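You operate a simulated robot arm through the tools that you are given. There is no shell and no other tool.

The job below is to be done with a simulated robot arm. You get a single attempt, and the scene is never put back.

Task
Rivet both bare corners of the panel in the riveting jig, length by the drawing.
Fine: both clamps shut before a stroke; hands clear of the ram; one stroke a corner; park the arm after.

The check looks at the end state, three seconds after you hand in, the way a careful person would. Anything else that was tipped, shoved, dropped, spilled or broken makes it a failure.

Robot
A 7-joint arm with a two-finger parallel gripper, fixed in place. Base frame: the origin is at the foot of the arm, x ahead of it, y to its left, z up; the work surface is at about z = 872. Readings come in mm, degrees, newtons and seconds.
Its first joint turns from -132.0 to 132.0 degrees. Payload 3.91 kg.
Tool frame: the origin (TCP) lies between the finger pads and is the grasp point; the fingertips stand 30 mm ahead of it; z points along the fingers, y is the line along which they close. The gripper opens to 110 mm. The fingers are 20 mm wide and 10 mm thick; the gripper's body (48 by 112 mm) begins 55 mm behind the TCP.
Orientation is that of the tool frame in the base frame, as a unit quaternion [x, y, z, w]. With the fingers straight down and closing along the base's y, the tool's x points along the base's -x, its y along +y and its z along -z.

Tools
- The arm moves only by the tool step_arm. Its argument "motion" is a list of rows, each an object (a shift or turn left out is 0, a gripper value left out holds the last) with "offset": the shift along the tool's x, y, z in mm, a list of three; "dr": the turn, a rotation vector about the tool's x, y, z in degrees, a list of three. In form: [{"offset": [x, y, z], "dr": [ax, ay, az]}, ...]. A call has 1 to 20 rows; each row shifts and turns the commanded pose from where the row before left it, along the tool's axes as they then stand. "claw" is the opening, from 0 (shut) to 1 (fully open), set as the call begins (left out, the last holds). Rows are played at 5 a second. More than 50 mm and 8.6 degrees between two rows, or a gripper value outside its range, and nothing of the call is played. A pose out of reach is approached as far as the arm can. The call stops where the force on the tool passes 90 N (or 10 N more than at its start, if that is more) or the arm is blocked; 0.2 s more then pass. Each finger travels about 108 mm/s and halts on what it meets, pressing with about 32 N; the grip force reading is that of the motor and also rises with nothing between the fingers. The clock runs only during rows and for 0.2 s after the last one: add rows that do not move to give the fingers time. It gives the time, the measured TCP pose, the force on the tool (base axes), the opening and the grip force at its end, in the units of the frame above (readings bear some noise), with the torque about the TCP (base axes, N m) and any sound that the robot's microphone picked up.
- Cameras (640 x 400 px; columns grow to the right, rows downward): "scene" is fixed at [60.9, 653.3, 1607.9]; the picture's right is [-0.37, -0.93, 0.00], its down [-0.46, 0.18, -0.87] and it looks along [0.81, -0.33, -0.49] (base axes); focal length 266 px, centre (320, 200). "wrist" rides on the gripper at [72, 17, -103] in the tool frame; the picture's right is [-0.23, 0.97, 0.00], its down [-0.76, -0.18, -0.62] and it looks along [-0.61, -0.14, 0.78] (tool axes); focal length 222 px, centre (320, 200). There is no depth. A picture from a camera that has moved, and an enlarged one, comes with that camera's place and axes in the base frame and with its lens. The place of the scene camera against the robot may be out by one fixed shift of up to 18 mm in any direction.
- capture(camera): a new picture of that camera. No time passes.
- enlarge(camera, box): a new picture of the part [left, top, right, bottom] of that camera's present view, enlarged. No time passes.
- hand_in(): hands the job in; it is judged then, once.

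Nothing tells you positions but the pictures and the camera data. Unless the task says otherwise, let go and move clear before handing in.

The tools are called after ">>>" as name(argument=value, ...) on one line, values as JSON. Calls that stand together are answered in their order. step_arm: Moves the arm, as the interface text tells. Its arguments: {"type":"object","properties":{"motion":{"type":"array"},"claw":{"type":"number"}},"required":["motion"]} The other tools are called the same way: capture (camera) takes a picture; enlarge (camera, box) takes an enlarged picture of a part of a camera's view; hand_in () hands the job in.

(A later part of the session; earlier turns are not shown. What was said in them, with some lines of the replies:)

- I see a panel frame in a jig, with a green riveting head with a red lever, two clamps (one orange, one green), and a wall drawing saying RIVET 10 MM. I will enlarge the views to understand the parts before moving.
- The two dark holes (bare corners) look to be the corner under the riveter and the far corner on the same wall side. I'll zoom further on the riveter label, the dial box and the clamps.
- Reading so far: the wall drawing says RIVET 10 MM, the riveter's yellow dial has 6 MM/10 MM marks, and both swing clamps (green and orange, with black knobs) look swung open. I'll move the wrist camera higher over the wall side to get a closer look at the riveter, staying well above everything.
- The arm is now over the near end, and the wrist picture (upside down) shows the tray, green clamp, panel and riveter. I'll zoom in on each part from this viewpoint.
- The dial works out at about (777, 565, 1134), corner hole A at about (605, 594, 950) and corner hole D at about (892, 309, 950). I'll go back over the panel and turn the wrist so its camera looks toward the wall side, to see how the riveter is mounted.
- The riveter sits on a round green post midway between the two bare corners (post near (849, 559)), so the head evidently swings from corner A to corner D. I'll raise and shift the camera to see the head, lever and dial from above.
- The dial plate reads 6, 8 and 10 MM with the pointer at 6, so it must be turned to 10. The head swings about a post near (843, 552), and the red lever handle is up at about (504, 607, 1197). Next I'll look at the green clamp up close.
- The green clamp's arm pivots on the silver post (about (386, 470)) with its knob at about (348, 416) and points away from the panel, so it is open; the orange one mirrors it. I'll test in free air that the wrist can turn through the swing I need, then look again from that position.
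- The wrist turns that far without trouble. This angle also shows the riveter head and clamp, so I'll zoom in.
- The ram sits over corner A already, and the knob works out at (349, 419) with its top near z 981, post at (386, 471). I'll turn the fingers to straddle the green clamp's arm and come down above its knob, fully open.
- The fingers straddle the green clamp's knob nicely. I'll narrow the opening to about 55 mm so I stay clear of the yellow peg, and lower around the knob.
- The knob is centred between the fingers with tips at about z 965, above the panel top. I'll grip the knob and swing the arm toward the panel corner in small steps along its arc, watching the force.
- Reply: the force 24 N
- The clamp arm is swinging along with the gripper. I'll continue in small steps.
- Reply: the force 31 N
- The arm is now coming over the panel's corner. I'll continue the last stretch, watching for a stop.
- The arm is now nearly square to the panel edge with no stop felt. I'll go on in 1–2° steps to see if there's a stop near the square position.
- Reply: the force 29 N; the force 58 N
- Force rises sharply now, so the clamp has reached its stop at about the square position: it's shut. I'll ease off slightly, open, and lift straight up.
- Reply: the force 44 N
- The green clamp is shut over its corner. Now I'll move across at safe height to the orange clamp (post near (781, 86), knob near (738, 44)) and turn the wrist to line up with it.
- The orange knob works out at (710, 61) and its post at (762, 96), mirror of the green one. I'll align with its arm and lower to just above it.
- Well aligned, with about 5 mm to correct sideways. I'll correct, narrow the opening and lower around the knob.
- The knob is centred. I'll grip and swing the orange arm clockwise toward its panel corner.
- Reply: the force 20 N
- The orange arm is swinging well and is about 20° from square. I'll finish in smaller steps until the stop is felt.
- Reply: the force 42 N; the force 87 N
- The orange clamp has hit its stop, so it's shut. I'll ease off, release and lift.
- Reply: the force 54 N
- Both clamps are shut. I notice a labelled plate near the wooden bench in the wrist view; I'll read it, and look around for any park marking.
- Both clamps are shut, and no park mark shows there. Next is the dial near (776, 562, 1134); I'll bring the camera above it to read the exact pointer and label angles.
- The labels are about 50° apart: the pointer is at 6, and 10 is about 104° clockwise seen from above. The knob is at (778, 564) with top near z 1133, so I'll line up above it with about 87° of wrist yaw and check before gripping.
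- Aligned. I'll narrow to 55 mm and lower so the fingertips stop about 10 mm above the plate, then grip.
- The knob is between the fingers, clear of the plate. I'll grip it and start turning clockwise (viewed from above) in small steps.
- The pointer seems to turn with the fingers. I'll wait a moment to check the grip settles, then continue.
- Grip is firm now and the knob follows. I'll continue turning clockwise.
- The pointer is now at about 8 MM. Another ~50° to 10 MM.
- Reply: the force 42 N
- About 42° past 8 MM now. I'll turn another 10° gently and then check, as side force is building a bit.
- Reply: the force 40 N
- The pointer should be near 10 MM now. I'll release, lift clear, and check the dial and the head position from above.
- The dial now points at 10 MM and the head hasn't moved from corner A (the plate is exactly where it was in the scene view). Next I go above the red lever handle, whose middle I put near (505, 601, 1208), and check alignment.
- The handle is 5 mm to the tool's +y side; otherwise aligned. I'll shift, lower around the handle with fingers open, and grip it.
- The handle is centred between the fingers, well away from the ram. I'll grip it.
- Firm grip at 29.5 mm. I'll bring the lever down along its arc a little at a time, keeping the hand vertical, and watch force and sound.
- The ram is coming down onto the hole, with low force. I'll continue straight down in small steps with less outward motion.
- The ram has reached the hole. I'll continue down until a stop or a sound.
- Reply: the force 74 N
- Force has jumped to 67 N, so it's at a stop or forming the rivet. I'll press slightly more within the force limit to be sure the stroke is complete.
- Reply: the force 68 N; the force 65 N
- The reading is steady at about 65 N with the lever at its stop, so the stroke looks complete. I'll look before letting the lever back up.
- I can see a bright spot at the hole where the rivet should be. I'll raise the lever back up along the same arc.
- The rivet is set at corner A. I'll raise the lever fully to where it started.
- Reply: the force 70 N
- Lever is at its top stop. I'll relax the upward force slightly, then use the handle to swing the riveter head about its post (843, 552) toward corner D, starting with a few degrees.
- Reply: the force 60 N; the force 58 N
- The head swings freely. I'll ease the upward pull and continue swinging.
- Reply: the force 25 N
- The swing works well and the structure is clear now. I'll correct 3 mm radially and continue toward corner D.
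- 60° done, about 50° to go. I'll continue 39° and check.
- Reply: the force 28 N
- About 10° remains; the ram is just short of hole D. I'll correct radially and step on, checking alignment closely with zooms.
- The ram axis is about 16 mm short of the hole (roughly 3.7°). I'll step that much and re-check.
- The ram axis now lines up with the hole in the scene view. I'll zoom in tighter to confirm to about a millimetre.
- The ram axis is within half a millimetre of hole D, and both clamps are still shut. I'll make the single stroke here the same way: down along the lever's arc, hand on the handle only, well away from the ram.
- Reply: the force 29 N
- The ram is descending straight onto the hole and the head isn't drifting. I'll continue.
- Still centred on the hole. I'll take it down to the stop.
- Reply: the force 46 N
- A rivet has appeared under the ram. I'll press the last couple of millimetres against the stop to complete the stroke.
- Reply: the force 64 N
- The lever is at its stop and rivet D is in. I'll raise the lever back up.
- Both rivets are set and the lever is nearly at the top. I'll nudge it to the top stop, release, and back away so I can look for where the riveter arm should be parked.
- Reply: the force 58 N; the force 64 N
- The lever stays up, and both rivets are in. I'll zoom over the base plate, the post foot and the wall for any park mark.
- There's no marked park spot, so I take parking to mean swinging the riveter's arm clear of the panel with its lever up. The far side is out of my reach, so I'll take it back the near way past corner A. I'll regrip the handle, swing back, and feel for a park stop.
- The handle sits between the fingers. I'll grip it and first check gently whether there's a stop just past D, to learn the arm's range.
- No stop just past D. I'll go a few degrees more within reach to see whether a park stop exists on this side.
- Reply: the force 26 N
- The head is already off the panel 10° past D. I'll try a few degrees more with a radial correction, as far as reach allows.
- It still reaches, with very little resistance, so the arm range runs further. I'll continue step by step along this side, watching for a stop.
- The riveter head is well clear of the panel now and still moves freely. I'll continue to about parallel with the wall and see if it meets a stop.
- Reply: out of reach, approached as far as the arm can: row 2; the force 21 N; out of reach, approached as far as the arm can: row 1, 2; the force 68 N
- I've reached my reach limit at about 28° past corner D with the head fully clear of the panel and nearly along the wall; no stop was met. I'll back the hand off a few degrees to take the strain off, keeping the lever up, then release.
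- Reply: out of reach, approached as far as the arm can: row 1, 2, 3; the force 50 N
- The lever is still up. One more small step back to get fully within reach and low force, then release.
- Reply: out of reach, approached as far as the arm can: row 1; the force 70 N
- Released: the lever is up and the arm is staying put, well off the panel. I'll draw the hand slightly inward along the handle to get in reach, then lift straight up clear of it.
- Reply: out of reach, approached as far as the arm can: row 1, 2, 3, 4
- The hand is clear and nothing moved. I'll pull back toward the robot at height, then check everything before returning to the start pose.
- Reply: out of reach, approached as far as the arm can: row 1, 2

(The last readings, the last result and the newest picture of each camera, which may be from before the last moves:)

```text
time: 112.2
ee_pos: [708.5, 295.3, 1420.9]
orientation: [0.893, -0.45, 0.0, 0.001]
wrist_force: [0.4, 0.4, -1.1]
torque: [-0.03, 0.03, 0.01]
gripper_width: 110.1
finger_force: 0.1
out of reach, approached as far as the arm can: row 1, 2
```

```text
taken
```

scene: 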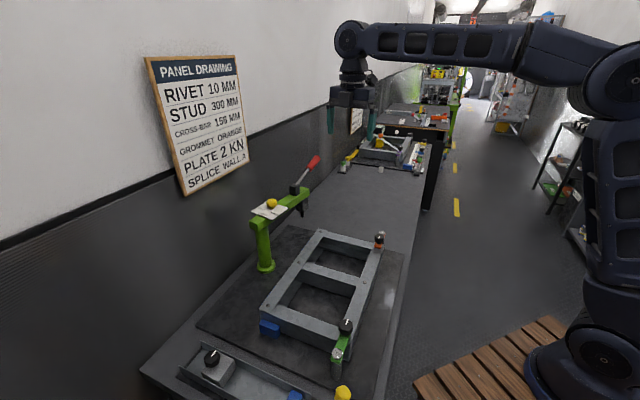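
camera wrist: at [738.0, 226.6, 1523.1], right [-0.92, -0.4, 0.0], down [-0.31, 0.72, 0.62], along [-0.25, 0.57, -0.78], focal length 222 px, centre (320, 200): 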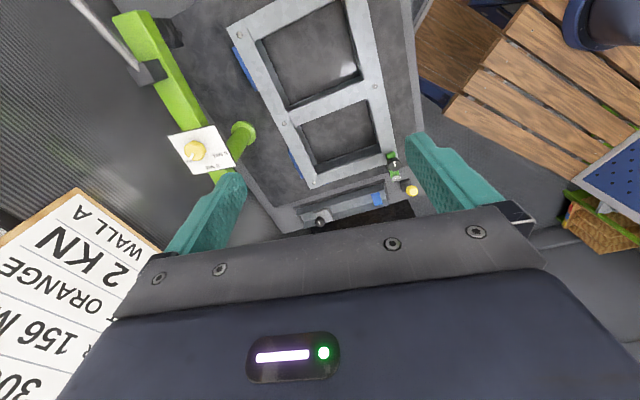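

>>> enlarge(camera="wrist", box=[100, 0, 420, 210])

>>> enlarge(camera="wrist", box=[150, 110, 260, 190])

>>> enlarge(camera="scene", box=[240, 200, 410, 370])

```text
1.90 times, centred on (260, 105) of wrist
camera zoom: at [738.0, 226.6, 1523.1], right [-0.92, -0.4, 0.0], down [-0.31, 0.72, 0.62], along [-0.25, 0.57, -0.78], focal length 423 px, centre (434, 381)
```

zoom: 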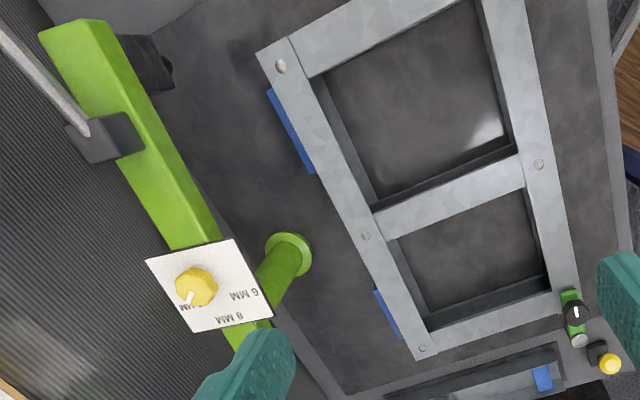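

```text
5.00 times, centred on (205, 150) of wrist
camera zoom: at [738.0, 226.6, 1523.1], right [-0.92, -0.4, 0.0], down [-0.31, 0.72, 0.62], along [-0.25, 0.57, -0.78], focal length 1111 px, centre (895, 450)
```

zoom: 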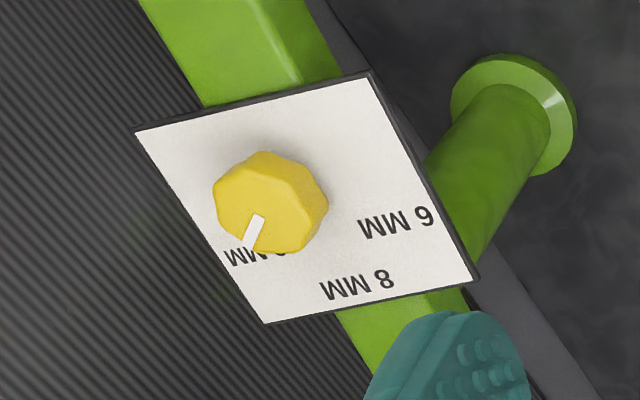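

```text
2.35 times, centred on (325, 285) of scene
camera zoom: at [60.9, 653.3, 1607.9], right [-0.37, -0.93, 0.0], down [-0.46, 0.18, -0.87], along [0.81, -0.33, -0.49], focal length 626 px, centre (308, 0)
```

zoom: 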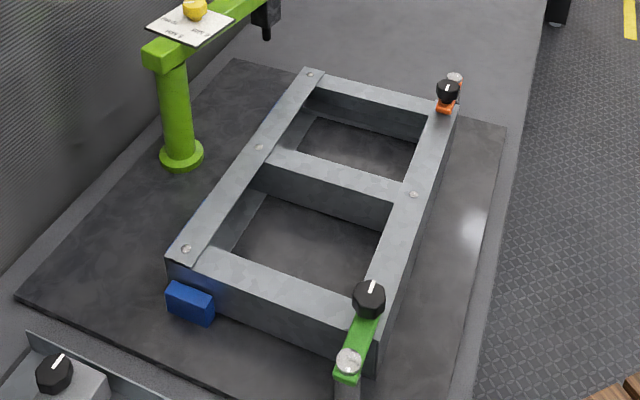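

Everything checks out: dial at 10, rivets in both corners, clamps shut, riveter clear of the panel with its lever up. To be surer about parking, I'll check whether the arm has a proper park stop on the near side past A, where I can reach further. First I regrip the handle from above.

>>> step_arm(motion=[{"offset": [25.6, -33.5, 18.7]}, {"offset": [25.6, -33.5, 18.7]}, {"offset": [25.6, -33.5, 18.7]}, {"offset": [25.6, -33.5, 18.7]}, {"offset": [25.6, -33.5, 18.7]}, {"offset": [25.6, -33.5, 18.7]}, {"offset": [25.6, -33.5, 18.7]}, {}], claw=1.0)

>>> capture(camera="wrist")

```text
time: 114.0
ee_pos: [1005.3, 293.4, 1287.2]
orientation: [0.893, -0.45, -0.001, 0.001]
wrist_force: [0.4, -0.6, 0.6]
torque: [0.01, -0.03, 0.02]
gripper_width: 109.9
finger_force: 0.1
```

```text
taken
camera wrist: at [1034.3, 224.2, 1389.1], right [-0.92, -0.4, 0.0], down [-0.31, 0.72, 0.62], along [-0.25, 0.57, -0.78], focal length 222 px, centre (320, 200)
```

wrist: 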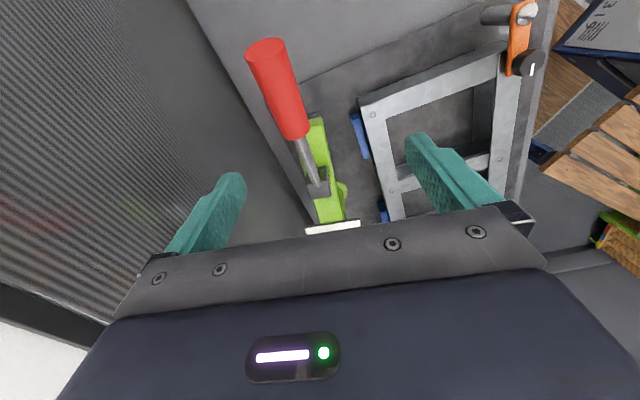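

The handle is between the open fingers. I'll come down around it in small steps.

>>> step_arm(motion=[{"offset": [7.5, -6.9, 16]}, {"offset": [7.5, -6.9, 16]}, {"offset": [6.5, -4.6, 15]}, {"offset": [6.5, -4.6, 15]}, {}])

>>> capture(camera="wrist")

```text
time: 115.2
ee_pos: [1039.5, 281.5, 1225.2]
orientation: [0.893, -0.451, 0.0, 0.0]
wrist_force: [-0.4, -0.3, 0.7]
torque: [-0.02, 0.01, -0.05]
gripper_width: 109.9
finger_force: 0.2
```

```text
taken
camera wrist: at [1069.4, 213.7, 1329.3], right [-0.92, -0.4, 0.0], down [-0.31, 0.72, 0.62], along [-0.25, 0.57, -0.78], focal length 222 px, centre (320, 200)
```

wrist: 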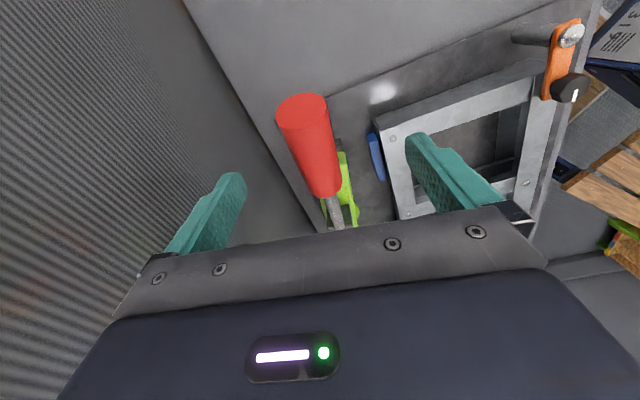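

Centred. I'll lower the last 22 mm and grip.

>>> step_arm(motion=[{"offset": [0, -1, 12]}, {"offset": [0, 0, 11]}, {}], claw=0.6)

>>> step_arm(motion=[{}, {}, {}, {}], claw=0.15)

>>> capture(camera="wrist")

```text
time: 116.0
ee_pos: [1042.4, 283.6, 1204.7]
orientation: [0.893, -0.45, 0.0, 0.0]
wrist_force: [0.5, -0.2, 0.8]
torque: [-0.01, 0.05, -0.01]
gripper_width: 66.0
finger_force: 0.1
```

```text
time: 117.0
ee_pos: [1041.6, 283.3, 1204.6]
orientation: [0.894, -0.449, 0.0, 0.0]
wrist_force: [0.7, 1.0, 0.3]
torque: [0.14, -0.11, -0.46]
gripper_width: 29.1
finger_force: 45.0
```

```text
taken
camera wrist: at [1070.8, 214.7, 1307.7], right [-0.92, -0.4, 0.0], down [-0.31, 0.72, 0.62], along [-0.25, 0.57, -0.78], focal length 222 px, centre (320, 200)
```

wrist: 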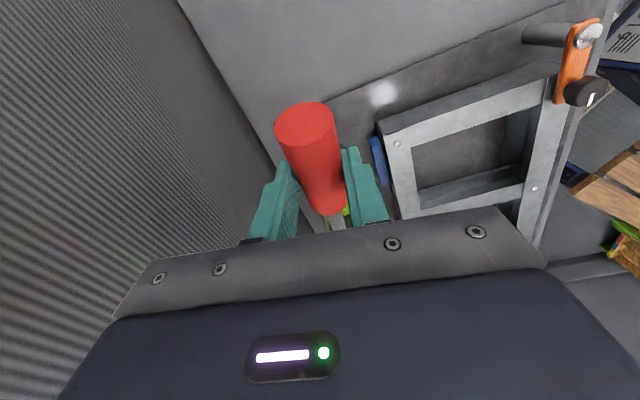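

Gripped. I'll swing the arm back across (ram is 25 mm above the panel, lever held up), checking force as I go.

>>> step_arm(motion=[{"offset": [-0.55, 17.52, 0], "dr": [0, 0, 3]}, {"offset": [-0.55, 17.52, 0], "dr": [0, 0, 3]}, {"offset": [-0.55, 17.52, 0], "dr": [0, 0, 3]}, {"offset": [-0.55, 17.52, 0], "dr": [0, 0, 3]}, {"offset": [-0.55, 17.52, 0], "dr": [0, 0, 3]}, {"offset": [-0.55, 17.52, 0], "dr": [0, 0, 3]}, {"offset": [-0.55, 17.52, 0], "dr": [0, 0, 3]}])

>>> step_arm(motion=[{"offset": [-0.55, 17.52, 0], "dr": [0, 0, 3]}, {"offset": [-0.55, 17.52, 0], "dr": [0, 0, 3]}, {"offset": [-0.55, 17.52, 0], "dr": [0, 0, 3]}, {"offset": [-0.55, 17.52, 0], "dr": [0, 0, 3]}, {"offset": [-0.55, 17.52, 0], "dr": [0, 0, 3]}, {"offset": [-0.55, 17.52, 0], "dr": [0, 0, 3]}, {"offset": [-0.55, 17.52, 0], "dr": [0, 0, 3]}, {"offset": [-0.55, 17.52, 0], "dr": [0, 0, 3]}])

>>> enlarge(camera="scene", box=[210, 170, 410, 340])

```text
time: 118.6
ee_pos: [931.8, 231.0, 1204.9]
orientation: [0.796, -0.605, -0.001, 0.0]
wrist_force: [-1.2, 3.9, 6.3]
torque: [0.65, 0.11, 0.03]
gripper_width: 29.4
finger_force: 45.2
```

```text
time: 120.4
ee_pos: [791.0, 223.5, 1203.7]
orientation: [-0.652, 0.758, 0.0, 0.001]
wrist_force: [0.4, -7.7, 12.4]
torque: [0.61, -0.45, -0.38]
gripper_width: 29.4
finger_force: 45.3
```

```text
2.35 times, centred on (310, 255) of scene
camera zoom: at [60.9, 653.3, 1607.9], right [-0.37, -0.93, 0.0], down [-0.46, 0.18, -0.87], along [0.81, -0.33, -0.49], focal length 626 px, centre (344, 71)
```

zoom: 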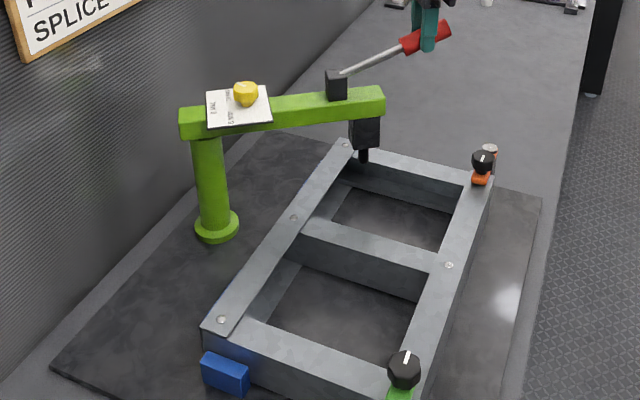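

Going well. I'll lift a touch to keep the lever fully up and continue.

>>> step_arm(motion=[{"offset": [0, 0, -3]}, {"offset": [-0.5, 17.52, 0], "dr": [0, 0, 3]}, {"offset": [-0.5, 17.52, 0], "dr": [0, 0, 3]}, {"offset": [-0.5, 17.52, 0], "dr": [0, 0, 3]}, {"offset": [-0.5, 17.52, 0], "dr": [0, 0, 3]}, {"offset": [-0.5, 17.52, 0], "dr": [0, 0, 3]}, {"offset": [-0.5, 17.52, 0], "dr": [0, 0, 3]}, {"offset": [-0.5, 17.52, 0], "dr": [0, 0, 3]}, {"offset": [-0.5, 17.52, 0], "dr": [0, 0, 3]}, {"offset": [-0.5, 17.52, 0], "dr": [0, 0, 3]}, {"offset": [-0.5, 17.52, 0], "dr": [0, 0, 3]}])

>>> step_arm(motion=[{"offset": [-0.5, 17.52, 0], "dr": [0, 0, 3]}, {"offset": [-0.5, 17.52, 0], "dr": [0, 0, 3]}, {"offset": [-0.5, 17.52, 0], "dr": [0, 0, 3]}, {"offset": [-0.5, 17.52, 0], "dr": [0, 0, 3]}, {"offset": [-0.5, 17.52, 0], "dr": [0, 0, 3]}, {"offset": [-0.5, 17.52, 0], "dr": [0, 0, 3]}, {"offset": [-0.5, 17.52, 0], "dr": [0, 0, 3]}, {"offset": [-0.5, 17.52, 0], "dr": [0, 0, 3]}, {"offset": [-0.5, 17.52, 0], "dr": [0, 0, 3]}, {"offset": [-0.5, 17.52, 0], "dr": [0, 0, 3]}])

>>> enlarge(camera="scene", box=[190, 170, 390, 340])

```text
time: 122.8
ee_pos: [634.4, 293.0, 1206.5]
orientation: [-0.435, 0.901, 0.0, -0.001]
wrist_force: [5.6, 8.2, -61.0]
torque: [0.15, -0.2, 0.15]
gripper_width: 29.7
finger_force: 45.1
```

```text
time: 125.0
ee_pos: [532.2, 430.9, 1206.6]
orientation: [-0.186, 0.983, 0.001, 0.001]
wrist_force: [17.3, 6.8, 3.8]
torque: [0.52, -1.42, 0.33]
gripper_width: 29.2
finger_force: 44.2
```

```text
2.35 times, centred on (290, 255) of scene
camera zoom: at [60.9, 653.3, 1607.9], right [-0.37, -0.93, 0.0], down [-0.46, 0.18, -0.87], along [0.81, -0.33, -0.49], focal length 626 px, centre (391, 71)
```

zoom: 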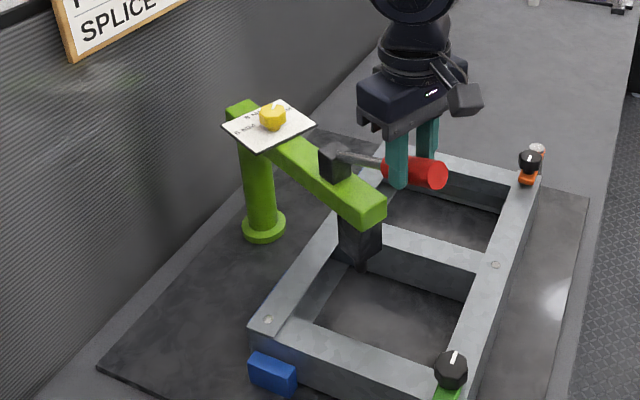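

Now about 31° short of A. I'll correct radially, continue to A, and then go past it slowly to feel for a stop.

>>> step_arm(motion=[{"offset": [-2, 0, 0]}, {"offset": [-0.5, 17.52, 0], "dr": [0, 0, 3]}, {"offset": [-0.5, 17.52, 0], "dr": [0, 0, 3]}, {"offset": [-0.5, 17.52, 0], "dr": [0, 0, 3]}, {"offset": [-0.5, 17.52, 0], "dr": [0, 0, 3]}, {"offset": [-0.5, 17.52, 0], "dr": [0, 0, 3]}, {"offset": [-0.5, 17.52, 0], "dr": [0, 0, 3]}, {"offset": [-0.5, 17.52, 0], "dr": [0, 0, 3]}, {"offset": [-0.5, 17.52, 0], "dr": [0, 0, 3]}, {"offset": [-0.5, 17.52, 0], "dr": [0, 0, 3]}, {}])

>>> step_arm(motion=[{"offset": [-0.5, 11.7, 0], "dr": [0, 0, 2]}, {"offset": [-0.5, 11.7, 0], "dr": [0, 0, 2]}, {}])

>>> step_arm(motion=[{"offset": [-0.5, 11.7, 0], "dr": [0, 0, 2]}, {"offset": [-0.5, 11.7, 0], "dr": [0, 0, 2]}, {}])

>>> enlarge(camera="scene", box=[190, 190, 340, 340])

```text
time: 127.4
ee_pos: [510.4, 590.0, 1207.1]
orientation: [0.049, 0.999, -0.001, 0.0]
wrist_force: [-5.7, 1.5, -6.5]
torque: [0.06, 0.31, -0.24]
gripper_width: 29.6
finger_force: 44.7
```

```text
time: 128.2
ee_pos: [514.2, 612.4, 1207.8]
orientation: [0.083, 0.997, 0.0, -0.001]
wrist_force: [-19.9, 1.6, -6.7]
torque: [-0.1, 0.54, -0.11]
gripper_width: 29.4
finger_force: 45.2
```

```text
time: 129.0
ee_pos: [517.5, 631.3, 1206.9]
orientation: [0.118, 0.993, -0.002, 0.0]
wrist_force: [-46.8, -55.0, -17.8]
torque: [-0.81, 1.15, 0.1]
gripper_width: 29.1
finger_force: 44.4
```

```text
2.67 times, centred on (265, 265) of scene
camera zoom: at [60.9, 653.3, 1607.9], right [-0.37, -0.93, 0.0], down [-0.46, 0.18, -0.87], along [0.81, -0.33, -0.49], focal length 709 px, centre (467, 27)
```

zoom: 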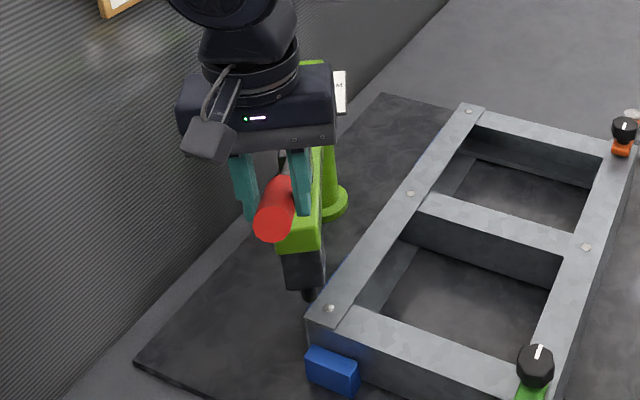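

There's a firm stop only about 3–4° past A, while the arm ran freely 28° past D. So the arm's range runs from A, past D, to a rest beyond D — that is the park side. I'll swing it back there.

>>> step_arm(motion=[{"offset": [-0.46, -17.53, 0], "dr": [0, 0, -3]}, {"offset": [1, 0, 0]}, {"offset": [-0.4, -17.53, 0], "dr": [0, 0, -3]}, {"offset": [-0.4, -17.53, 0], "dr": [0, 0, -3]}, {"offset": [-0.4, -17.53, 0], "dr": [0, 0, -3]}, {"offset": [-0.4, -17.53, 0], "dr": [0, 0, -3]}, {"offset": [-0.4, -17.53, 0], "dr": [0, 0, -3]}, {"offset": [-0.4, -17.53, 0], "dr": [0, 0, -3]}, {"offset": [-0.4, -17.53, 0], "dr": [0, 0, -3]}, {"offset": [-0.4, -17.53, 0], "dr": [0, 0, -3]}, {"offset": [-0.4, -17.53, 0], "dr": [0, 0, -3]}])

>>> step_arm(motion=[{"offset": [-0.4, -17.53, 0], "dr": [0, 0, -3]}, {"offset": [-0.4, -17.53, 0], "dr": [0, 0, -3]}, {"offset": [-0.4, -17.53, 0], "dr": [0, 0, -3]}, {"offset": [-0.4, -17.53, 0], "dr": [0, 0, -3]}, {"offset": [-0.4, -17.53, 0], "dr": [0, 0, -3]}, {"offset": [-0.4, -17.53, 0], "dr": [0, 0, -3]}, {"offset": [-0.4, -17.53, 0], "dr": [0, 0, -3]}, {"offset": [-0.4, -17.53, 0], "dr": [0, 0, -3]}, {"offset": [-0.4, -17.53, 0], "dr": [0, 0, -3]}, {"offset": [-0.4, -17.53, 0], "dr": [0, 0, -3]}])

>>> enlarge(camera="scene", box=[190, 170, 390, 340])

```text
time: 131.4
ee_pos: [522.8, 460.7, 1204.9]
orientation: [-0.144, 0.99, 0.0, 0.001]
wrist_force: [-24.4, -6.8, -29.3]
torque: [-0.29, 0.58, -0.38]
gripper_width: 29.4
finger_force: 45.2
```

```text
time: 133.6
ee_pos: [612.2, 312.7, 1206.7]
orientation: [-0.395, 0.919, 0.0, 0.0]
wrist_force: [2.7, 2.9, -30.0]
torque: [-0.03, -0.11, -0.27]
gripper_width: 29.1
finger_force: 45.2
```

```text
2.35 times, centred on (290, 255) of scene
camera zoom: at [60.9, 653.3, 1607.9], right [-0.37, -0.93, 0.0], down [-0.46, 0.18, -0.87], along [0.81, -0.33, -0.49], focal length 626 px, centre (391, 71)
```

zoom: 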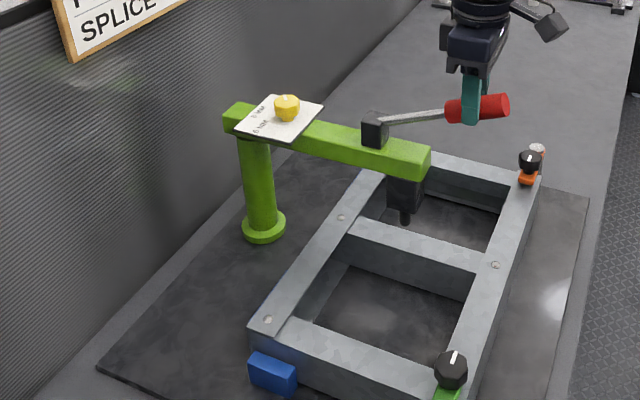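

60° back. I'll carry on toward D and past it.

>>> step_arm(motion=[{"offset": [-0.4, -17.53, 0], "dr": [0, 0, -3]}, {"offset": [-0.4, -17.53, 0], "dr": [0, 0, -3]}, {"offset": [-0.4, -17.53, 0], "dr": [0, 0, -3]}, {"offset": [-0.4, -17.53, 0], "dr": [0, 0, -3]}, {"offset": [-0.4, -17.53, 0], "dr": [0, 0, -3]}, {"offset": [-0.4, -17.53, 0], "dr": [0, 0, -3]}, {"offset": [-0.4, -17.53, 0], "dr": [0, 0, -3]}, {"offset": [-0.4, -17.53, 0], "dr": [0, 0, -3]}, {"offset": [-0.4, -17.53, 0], "dr": [0, 0, -3]}, {"offset": [-0.4, -17.53, 0], "dr": [0, 0, -3]}])

>>> step_arm(motion=[{"offset": [-0.4, -17.53, 0], "dr": [0, 0, -3]}, {"offset": [-0.4, -17.53, 0], "dr": [0, 0, -3]}, {"offset": [-0.4, -17.53, 0], "dr": [0, 0, -3]}, {"offset": [-0.4, -17.53, 0], "dr": [0, 0, -3]}, {"offset": [-0.4, -17.53, 0], "dr": [0, 0, -3]}, {"offset": [-0.4, -17.53, 0], "dr": [0, 0, -3]}, {"offset": [-0.4, -17.53, 0], "dr": [0, 0, -3]}, {"offset": [-0.4, -17.53, 0], "dr": [0, 0, -3]}, {"offset": [-0.4, -17.53, 0], "dr": [0, 0, -3]}, {"offset": [-0.4, -17.53, 0], "dr": [0, 0, -3]}])

>>> enlarge(camera="scene", box=[210, 150, 410, 320])

```text
time: 135.8
ee_pos: [766.0, 229.2, 1207.2]
orientation: [-0.618, 0.786, -0.001, 0.0]
wrist_force: [-3.1, -17.1, -15.1]
torque: [-0.61, 0.21, -0.36]
gripper_width: 29.5
finger_force: 44.9
```

```text
time: 138.0
ee_pos: [938.5, 232.5, 1207.1]
orientation: [0.801, -0.598, -0.001, -0.001]
wrist_force: [3.3, -11.3, -14.8]
torque: [-0.16, -0.21, -0.4]
gripper_width: 29.4
finger_force: 44.7
```

```text
2.35 times, centred on (310, 235) of scene
camera zoom: at [60.9, 653.3, 1607.9], right [-0.37, -0.93, 0.0], down [-0.46, 0.18, -0.87], along [0.81, -0.33, -0.49], focal length 626 px, centre (344, 118)
```

zoom: 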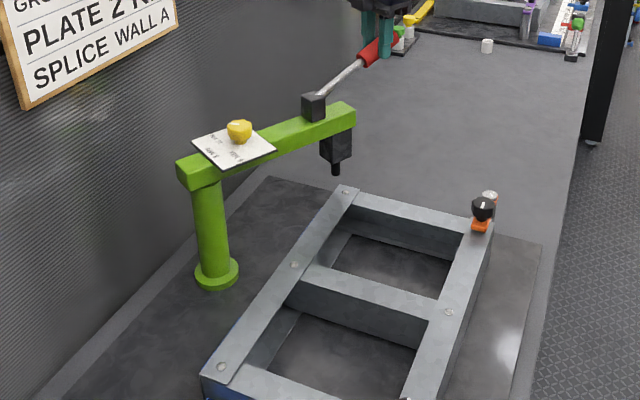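

Past D now. I'll continue, drawing the hand slightly inward along the handle so I can reach further than last time.

>>> step_arm(motion=[{"offset": [-1.4, -17.4, 0], "dr": [0, 0, -3]}, {"offset": [-1.4, -17.4, 0], "dr": [0, 0, -3]}, {"offset": [-1.4, -17.3, 0], "dr": [0, 0, -3]}, {"offset": [-1.4, -17.3, 0], "dr": [0, 0, -3]}, {"offset": [-1.4, -17.2, 0], "dr": [0, 0, -3]}, {}])

>>> step_arm(motion=[{"offset": [-1.4, -17.2, 0], "dr": [0, 0, -3]}, {"offset": [-1.4, -17.1, 0], "dr": [0, 0, -3]}, {}])

>>> enlarge(camera="scene", box=[210, 130, 410, 300])

```text
time: 139.4
ee_pos: [1017.2, 268.0, 1207.7]
orientation: [0.871, -0.491, 0.002, 0.0]
wrist_force: [31.9, -50.3, 5.4]
torque: [-1.13, -0.89, -0.22]
gripper_width: 29.1
finger_force: 44.7
```

```text
time: 140.2
ee_pos: [1045.7, 287.5, 1207.0]
orientation: [0.896, -0.445, 0.0, 0.0]
wrist_force: [40.4, -51.1, 4.4]
torque: [-0.74, -0.95, -0.12]
gripper_width: 29.5
finger_force: 45.2
```

```text
2.35 times, centred on (310, 215) of scene
camera zoom: at [60.9, 653.3, 1607.9], right [-0.37, -0.93, 0.0], down [-0.46, 0.18, -0.87], along [0.81, -0.33, -0.49], focal length 626 px, centre (344, 165)
```

zoom: 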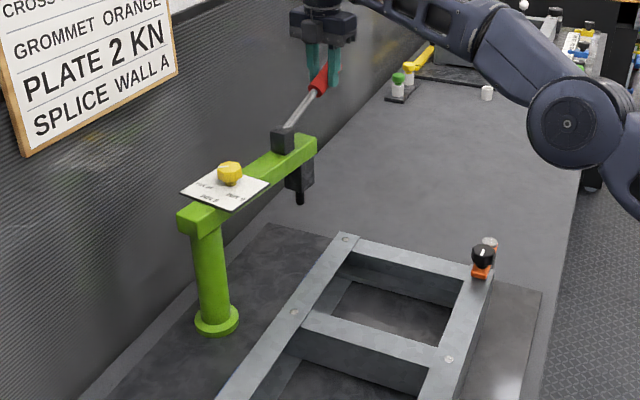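

It's at about −53° (28° past D), at my reach limit for the handle. I'll relax the pull, release and lift off, then nudge the beam further from closer to its post to see if it meets its end rest.

>>> step_arm(motion=[{"offset": [3, 0, 0]}, {"offset": [3, 0, 0]}, {}])

>>> step_arm(motion=[{}, {}, {}, {}], claw=0.65)

>>> step_arm(motion=[{"offset": [-8, 0, -10]}, {"offset": [-8, 0, -12]}, {"offset": [-8, 0, -15]}, {"offset": [-8, 2, -20]}, {"offset": [-8, 4, -20]}, {"offset": [-8, 4, -20]}, {"offset": [-8, 4, -20]}, {}])

>>> capture(camera="wrist")

>>> enlarge(camera="scene", box=[210, 130, 410, 300])

```text
time: 141.0
ee_pos: [1046.9, 289.4, 1207.2]
orientation: [0.897, -0.442, 0.0, 0.001]
wrist_force: [21.7, -28.5, 4.0]
torque: [-0.22, -0.39, -0.17]
gripper_width: 29.5
finger_force: 45.2
```

```text
time: 142.0
ee_pos: [1045.9, 290.3, 1207.0]
orientation: [0.897, -0.443, -0.001, 0.0]
wrist_force: [0.5, 0.3, 0.4]
torque: [0.01, -0.01, 0.01]
gripper_width: 71.7
finger_force: 0.1
```

```text
time: 143.8
ee_pos: [985.5, 316.6, 1312.0]
orientation: [0.896, -0.443, 0.0, 0.0]
wrist_force: [-0.3, -0.7, 0.2]
torque: [0.01, -0.02, 0.01]
gripper_width: 71.5
finger_force: 0.2
out of reach, approached as far as the arm can: row 2, 4, 6, 7
```

```text
taken
camera wrist: at [1015.3, 248.9, 1414.4], right [-0.91, -0.41, 0.0], down [-0.32, 0.71, 0.62], along [-0.26, 0.57, -0.78], focal length 222 px, centre (320, 200)
```

wrist: 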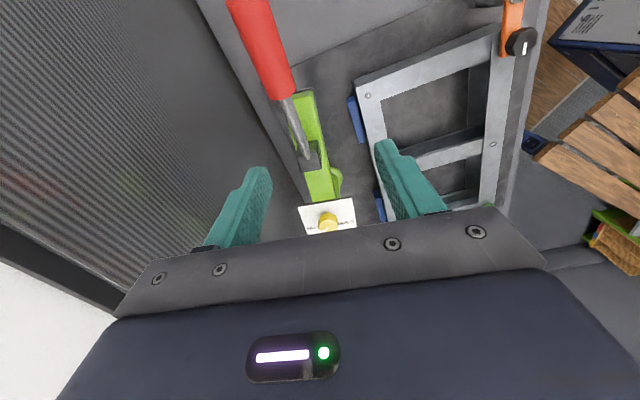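

```text
2.35 times, centred on (310, 215) of scene
camera zoom: at [60.9, 653.3, 1607.9], right [-0.37, -0.93, 0.0], down [-0.46, 0.18, -0.87], along [0.81, -0.33, -0.49], focal length 626 px, centre (344, 165)
```

zoom: 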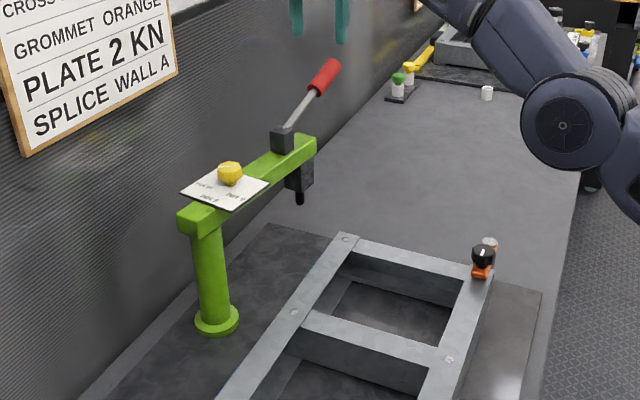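

Clear again, lever up. I'll back off, turn the wrist so the closed fingers can push the beam's side near the post, well clear of the lever and head.

>>> step_arm(motion=[{"offset": [-23.7, 36.4, 0]}, {"offset": [-23.7, 36.4, 0]}, {"offset": [-23.7, 36.4, 0]}, {"dr": [0, 0, 8.2]}, {"dr": [0, 0, 8.2]}, {"dr": [0, 0, 8.2]}, {"dr": [0, 0, 8.2]}, {"dr": [0, 0, 8.2]}, {"dr": [0, 0, 8.2]}, {"dr": [0, 0, 8.2]}, {"dr": [0, 0, 8.2]}, {"dr": [0, 0, 8.2]}, {"dr": [0, 0, 8.2]}, {"dr": [0, 0, 8.2]}, {}], claw=0.0)

>>> capture(camera="wrist")

```text
time: 147.0
ee_pos: [885.6, 319.3, 1327.2]
orientation: [-0.318, 0.948, 0.0, 0.0]
wrist_force: [-0.2, 0.2, 0.1]
torque: [-0.02, 0.0, 0.0]
gripper_width: 0.0
finger_force: 32.0
out of reach, approached as far as the arm can: row 1
```

```text
taken
camera wrist: at [817.0, 288.3, 1429.5], right [-0.41, 0.91, 0.0], down [0.71, 0.32, 0.62], along [0.57, 0.25, -0.78], focal length 222 px, centre (320, 200)
```

wrist: 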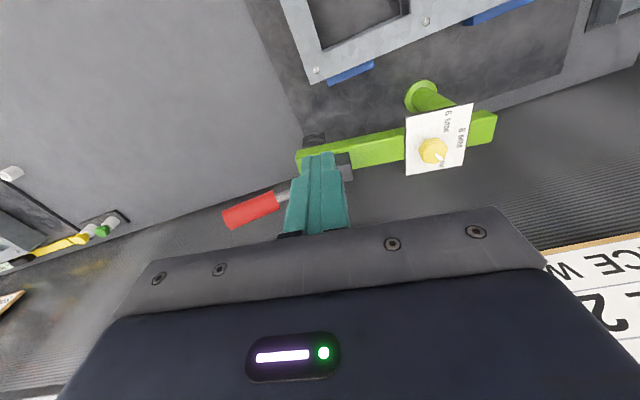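

The closed fingers are on the robot side of the beam. I'll descend beside it, then slide to about 37 mm off its side, about 135 mm out from the post.

>>> step_arm(motion=[{"offset": [0, 0, 43.4]}, {"offset": [0, 0, 43.4]}, {"offset": [0, 0, 43.4]}, {"offset": [0, 0, 43.4]}, {"offset": [0, 0, 43.4]}, {"offset": [-21.25, 38.15, 0]}, {"offset": [-21.25, 38.15, 0]}, {}])

>>> capture(camera="wrist")

>>> enlarge(camera="scene", box=[220, 170, 370, 290])

```text
time: 148.8
ee_pos: [874.1, 405.4, 1107.8]
orientation: [-0.319, 0.948, 0.0, 0.001]
wrist_force: [-0.6, 0.3, -1.0]
torque: [-0.02, -0.03, -0.04]
gripper_width: 0.1
finger_force: 30.8
```

```text
taken
camera wrist: at [806.1, 374.2, 1211.1], right [-0.41, 0.91, 0.0], down [0.71, 0.32, 0.62], along [0.57, 0.25, -0.78], focal length 222 px, centre (320, 200)
```

wrist: 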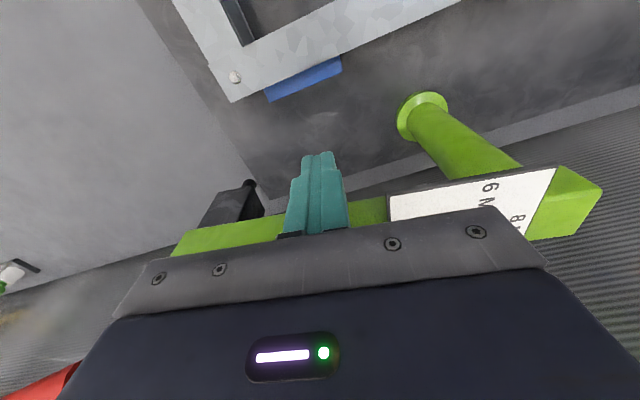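

```text
3.33 times, centred on (295, 230) of scene
camera zoom: at [60.9, 653.3, 1607.9], right [-0.37, -0.93, 0.0], down [-0.46, 0.18, -0.87], along [0.81, -0.33, -0.49], focal length 886 px, centre (403, 100)
```

zoom: 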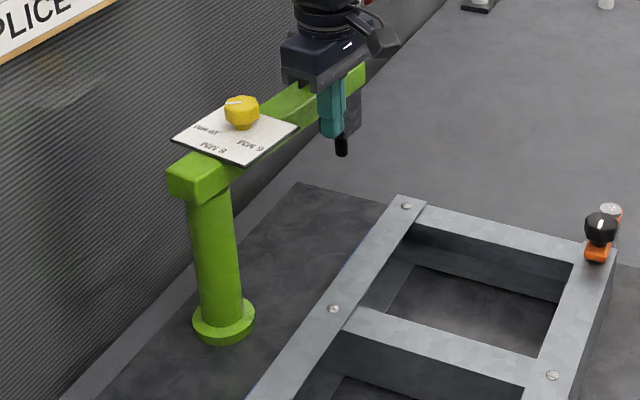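

Positioned beside the beam, between the dial plate and the hinge block. I'll raise a few mm and push gently toward the wall in small steps.

>>> step_arm(motion=[{"offset": [0, -2, -5]}, {"offset": [-15, 0, 0]}, {"offset": [-10, 0, 0]}, {}])

>>> step_arm(motion=[{"offset": [-5, 0, 0]}, {"offset": [-5, 0, 0]}, {}])

>>> step_arm(motion=[{"offset": [-5, 0, 0]}, {"offset": [-5, 0, 0]}, {}])

>>> capture(camera="wrist")

>>> enlarge(camera="scene", box=[220, 170, 370, 290])

```text
time: 149.8
ee_pos: [894.3, 419.0, 1115.0]
orientation: [-0.318, 0.948, 0.0, 0.001]
wrist_force: [-0.6, 0.2, -0.7]
torque: [0.02, 0.0, 0.0]
gripper_width: 0.0
finger_force: 31.9
```

```text
time: 150.6
ee_pos: [900.6, 425.3, 1115.0]
orientation: [-0.319, 0.948, 0.0, -0.001]
wrist_force: [0.5, 0.4, 0.9]
torque: [0.02, 0.05, -0.02]
gripper_width: 0.1
finger_force: 32.4
```

```text
time: 151.4
ee_pos: [910.5, 428.8, 1114.6]
orientation: [-0.32, 0.948, 0.0, 0.0]
wrist_force: [-1.6, 0.1, -0.2]
torque: [-0.02, 0.01, 0.01]
gripper_width: 0.0
finger_force: 31.7
```

```text
taken
camera wrist: at [841.8, 400.3, 1217.0], right [-0.41, 0.91, 0.0], down [0.71, 0.32, 0.62], along [0.57, 0.25, -0.78], focal length 222 px, centre (320, 200)
```

wrist: 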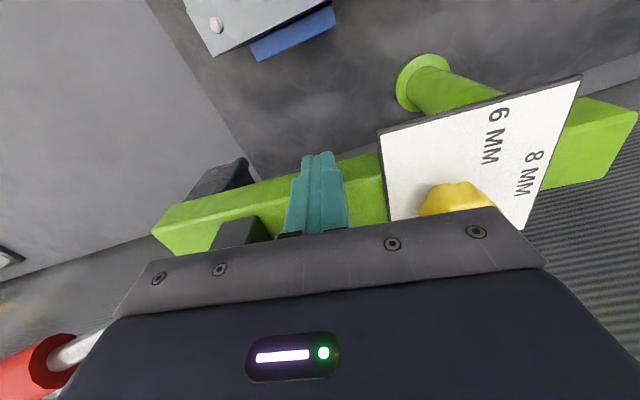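

```text
3.33 times, centred on (295, 230) of scene
camera zoom: at [60.9, 653.3, 1607.9], right [-0.37, -0.93, 0.0], down [-0.46, 0.18, -0.87], along [0.81, -0.33, -0.49], focal length 886 px, centre (403, 100)
```

zoom: 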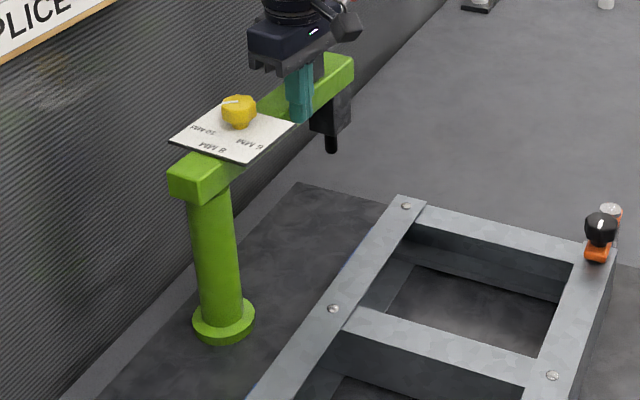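

The beam is moving easily. I'll keep pushing in small steps, watching for a stop.

>>> step_arm(motion=[{"offset": [-4, 0, 0]}, {"offset": [-4, 0, 0]}, {}])

>>> step_arm(motion=[{"offset": [-4, 0, 0]}, {"offset": [-4, 0, 0]}, {}])

>>> capture(camera="wrist")

>>> enlarge(camera="scene", box=[220, 150, 370, 290])

```text
time: 152.2
ee_pos: [916.3, 436.4, 1114.2]
orientation: [-0.319, 0.948, 0.0, 0.0]
wrist_force: [0.3, 0.4, 0.7]
torque: [-0.01, 0.02, 0.01]
gripper_width: 0.1
finger_force: 31.9
```

```text
time: 153.0
ee_pos: [922.3, 441.4, 1114.8]
orientation: [-0.319, 0.948, 0.001, 0.0]
wrist_force: [-0.8, -0.2, -0.1]
torque: [-0.01, 0.0, 0.02]
gripper_width: 0.0
finger_force: 31.4
```

```text
taken
camera wrist: at [854.4, 409.9, 1217.0], right [-0.41, 0.91, 0.0], down [0.71, 0.32, 0.62], along [0.57, 0.25, -0.78], focal length 222 px, centre (320, 200)
```

wrist: 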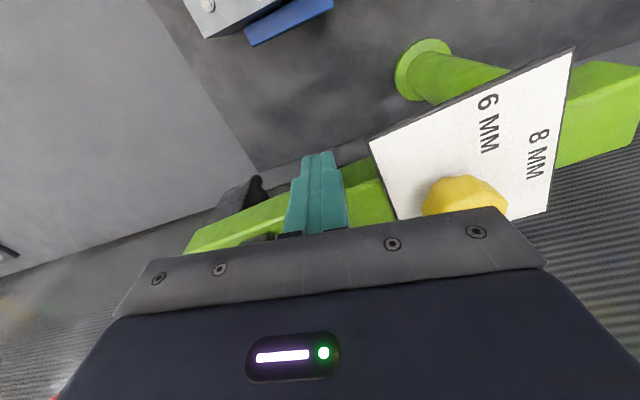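

```text
2.86 times, centred on (295, 220) of scene
camera zoom: at [60.9, 653.3, 1607.9], right [-0.37, -0.93, 0.0], down [-0.46, 0.18, -0.87], along [0.81, -0.33, -0.49], focal length 760 px, centre (391, 143)
```

zoom: 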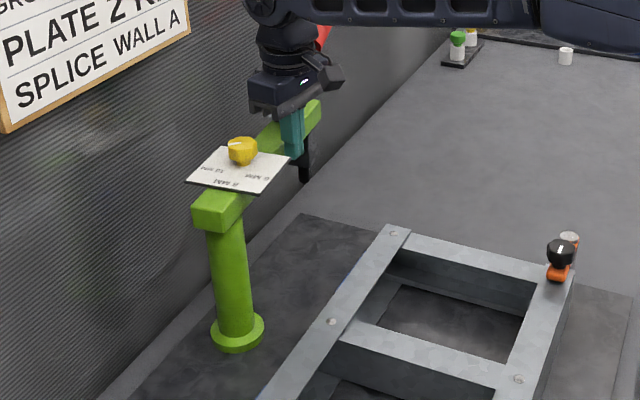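

Still free, and the arm is now about parallel with the wall (38° past D). A couple more small pushes to see if an end stop is right there.

>>> step_arm(motion=[{"offset": [-4, -2, 0]}, {"offset": [-4, -2, 0]}, {}])

>>> step_arm(motion=[{"offset": [-4, -2, 0]}, {"offset": [-3, -2, 0]}, {}])

>>> capture(camera="wrist")

>>> enlarge(camera="scene", box=[220, 130, 370, 290])

```text
time: 153.8
ee_pos: [931.0, 442.3, 1113.6]
orientation: [-0.319, 0.948, -0.001, 0.0]
wrist_force: [-0.4, 0.4, -0.1]
torque: [0.01, 0.02, 0.03]
gripper_width: 0.0
finger_force: 32.3
```

```text
time: 154.4
ee_pos: [932.4, 443.6, 1114.9]
orientation: [-0.321, 0.947, -0.001, -0.009]
wrist_force: [-36.5, -22.6, 15.1]
torque: [-0.15, 0.49, 0.44]
gripper_width: 0.0
finger_force: 31.5
stopped in row 3: the force on the tool passed its limit at 100 N (the readings are from after the stop); the commanded pose is now the measured one
```

```text
taken
camera wrist: at [866.0, 412.7, 1218.4], right [-0.41, 0.91, 0.0], down [0.72, 0.33, 0.61], along [0.56, 0.25, -0.79], focal length 222 px, centre (320, 200)
```

wrist: 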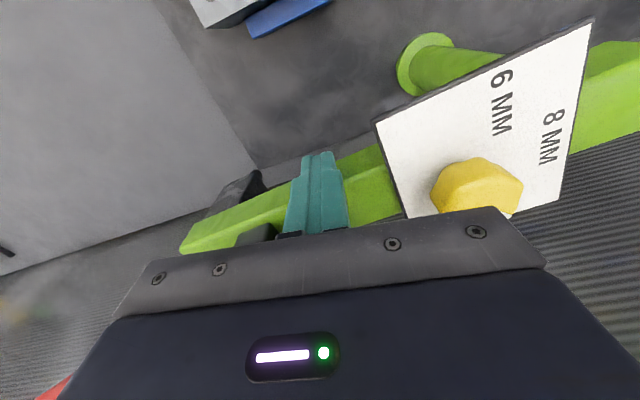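

```text
2.50 times, centred on (295, 210) of scene
camera zoom: at [60.9, 653.3, 1607.9], right [-0.37, -0.93, 0.0], down [-0.46, 0.18, -0.87], along [0.81, -0.33, -0.49], focal length 665 px, centre (382, 175)
```

zoom: 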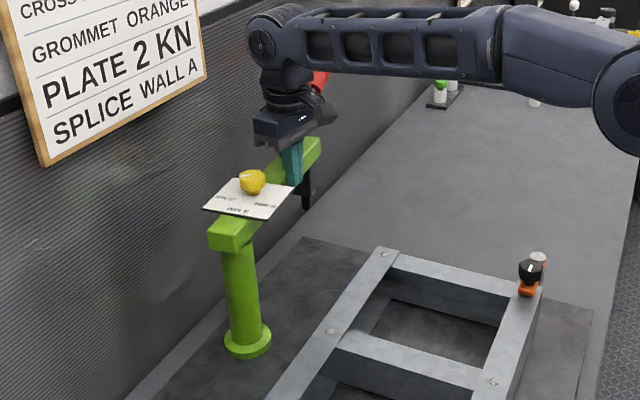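

There's a firm end stop here, about 150° round from A: the arm is at its end rest along the wall, clear of the panel. I'll back the fingers off and lift away.

>>> step_arm(motion=[{"offset": [4, 0, 0]}, {"offset": [10, 0, 0]}, {"offset": [20, 0, 0]}, {"offset": [25, 0, 0]}, {"offset": [0, 0, -40]}, {"offset": [0, 0, -40]}, {"offset": [0, 0, -45]}, {"offset": [0, 0, -45]}, {"offset": [0, 0, -45]}, {}])

>>> capture(camera="wrist")

>>> capture(camera="scene")

```text
time: 156.6
ee_pos: [892.0, 411.3, 1327.5]
orientation: [-0.321, 0.947, -0.001, -0.007]
wrist_force: [-0.3, -0.2, -0.1]
torque: [-0.01, 0.0, 0.03]
gripper_width: 0.0
finger_force: 32.4
```

```text
taken
camera wrist: at [825.2, 380.1, 1431.4], right [-0.41, 0.91, 0.0], down [0.72, 0.33, 0.61], along [0.56, 0.25, -0.79], focal length 222 px, centre (320, 200)
```

wrist: 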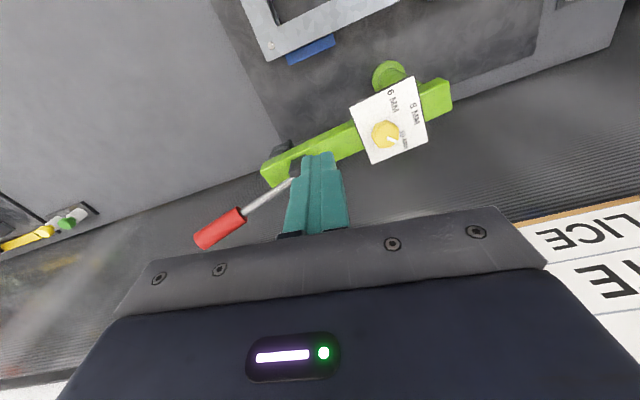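

```text
taken
```

scene: 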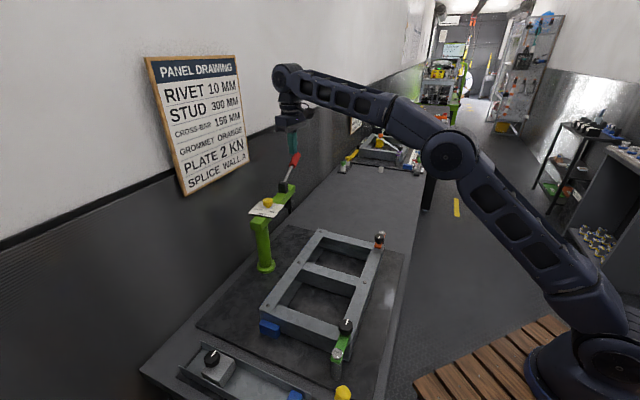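

The riveter stays at its end rest with its lever up. I'll now return my own arm to its starting pose with the gripper open.

>>> step_arm(motion=[{"offset": [41.2, 10.25, -15.4]}, {"offset": [41.2, 10.25, -15.4]}, {"offset": [41.2, 10.25, -15.4]}, {"offset": [41.2, 10.25, -15.4]}, {"offset": [41.2, 10.25, -15.4]}, {"offset": [41.2, 10.25, -15.4]}, {"offset": [41.2, 10.25, -15.4]}, {"offset": [41.2, 10.25, -15.4]}, {"offset": [41.2, 10.25, -15.4]}, {"offset": [41.2, 10.25, -15.4]}, {"dr": [0, 0, 7.5]}, {"dr": [0, 0, 7.5]}, {"dr": [0, 0, 7.5]}, {"dr": [0, 0, 7.5]}, {"dr": [0, 0, 7.5]}, {}], claw=1.0)

>>> capture(camera="scene")

>>> capture(camera="wrist")

>>> enlarge(camera="scene", box=[200, 180, 420, 380])

>>> enlarge(camera="scene", box=[235, 150, 325, 220])

```text
time: 160.0
ee_pos: [503.8, 240.5, 1487.3]
orientation: [0.002, 1.0, -0.003, -0.006]
wrist_force: [0.6, 0.5, -0.3]
torque: [0.02, 0.0, 0.0]
gripper_width: 110.0
finger_force: 0.0
```

```text
taken
```

scene: 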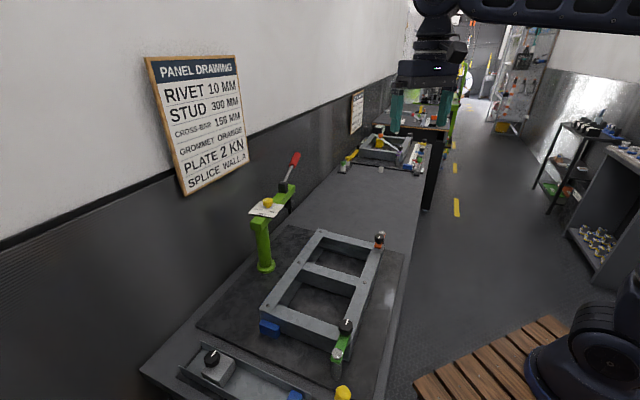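

```text
taken
camera wrist: at [431.7, 258.7, 1591.4], right [0.23, 0.97, -0.01], down [0.77, -0.18, 0.61], along [0.6, -0.15, -0.79], focal length 222 px, centre (320, 200)
```

wrist: 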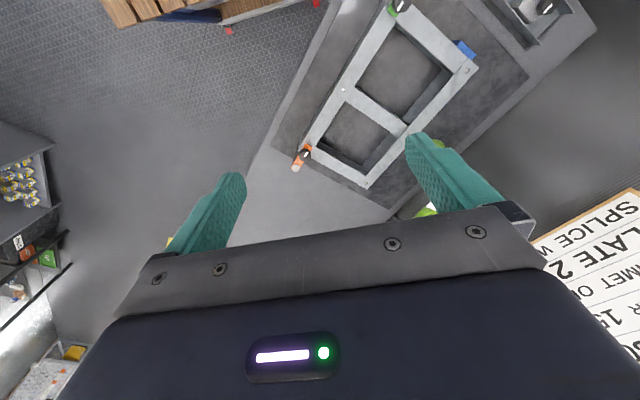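

```text
2.00 times, centred on (310, 280) of scene
camera zoom: at [60.9, 653.3, 1607.9], right [-0.37, -0.93, 0.0], down [-0.46, 0.18, -0.87], along [0.81, -0.33, -0.49], focal length 532 px, centre (340, 40)
```

zoom: 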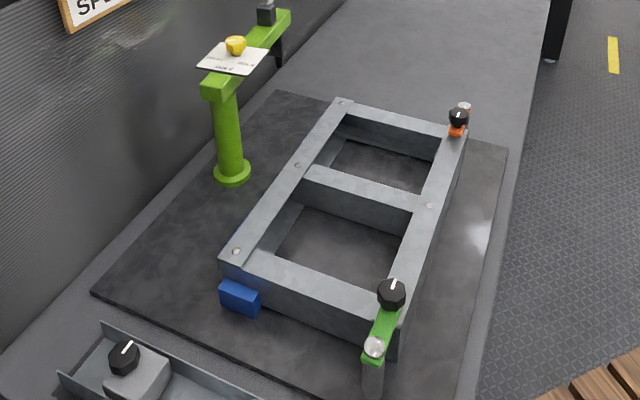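

```text
5.71 times, centred on (280, 185) of scene
camera zoom: at [60.9, 653.3, 1607.9], right [-0.37, -0.93, 0.0], down [-0.46, 0.18, -0.87], along [0.81, -0.33, -0.49], focal length 1520 px, centre (549, 286)
```

zoom: 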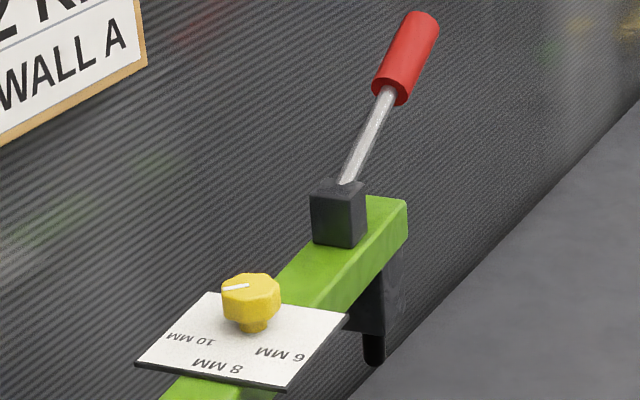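

Everything looks in order. One last close look at the two new rivets against an existing one before handing in.

>>> enlarge(camera="scene", box=[262, 280, 302, 320])

>>> enlarge(camera="scene", box=[290, 222, 390, 272])

```text
10.00 times, centred on (282, 300) of scene
camera zoom: at [60.9, 653.3, 1607.9], right [-0.37, -0.93, 0.0], down [-0.46, 0.18, -0.87], along [0.81, -0.33, -0.49], focal length 2659 px, centre (700, -800)
```

zoom: 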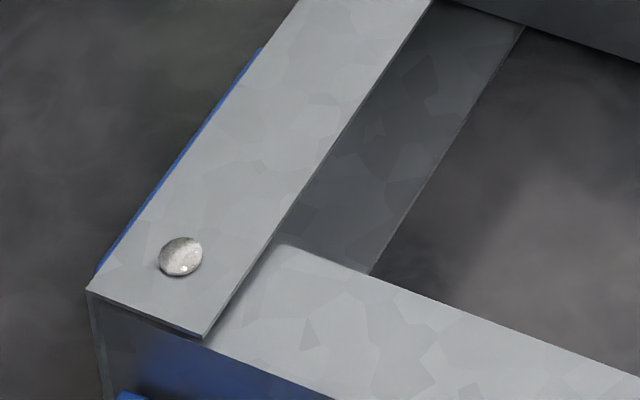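

```text
6.40 times, centred on (340, 247) of scene
camera zoom: at [60.9, 653.3, 1607.9], right [-0.37, -0.93, 0.0], down [-0.46, 0.18, -0.87], along [0.81, -0.33, -0.49], focal length 1702 px, centre (192, -101)
```

zoom: 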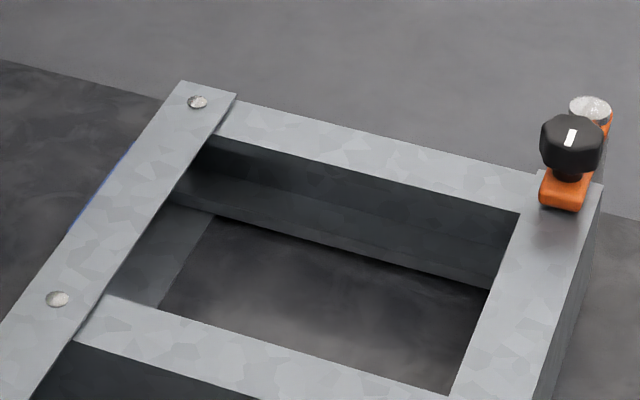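

Both new rivets sit flush like the existing ones. The clamps are shut, the dial is at 10 MM, the riveter is at its end rest off the panel with its lever up, and my arm is back at its start pose. I'm handing in.

>>> hand_in()

```text
The job is handed in.
```

Both bare corners of the panel are riveted, and the job is handed in. I haven't seen the result of the check.

- **Length:** the drawing says 10 mm, so I turned the riveter's dial from 6 MM to 10 MM before the first stroke.
- **Clamps:** I swung the green and orange clamps shut against their stops before any stroke, and they are still shut.
- **Strokes:** each corner got one full stroke down to the lever's stop. My gripper was only on the lever handle, clear of the ram. In the last zoomed pictures both new rivet heads look like the existing ones.
- **Parking:** nothing in the jig marks a park spot, and "park the arm" could mean the riveter's arm or mine, so I parked both. I swung the riveter's arm to its end stop past the far corner. It sits there along the wall, clear of the panel, with its lever up. My own arm is back at its starting pose (within about 6 mm) with the gripper open.

Finding that end stop had two side effects:
- **Extra pass over the panel:** I swung the riveter's arm back across the panel once with the ram raised. The lever stayed up throughout, so there was no extra stroke.
- **Force limit:** pushing the arm onto the end stop tripped the robot's force limit at about 100 N. I saw no damage or shift afterwards.
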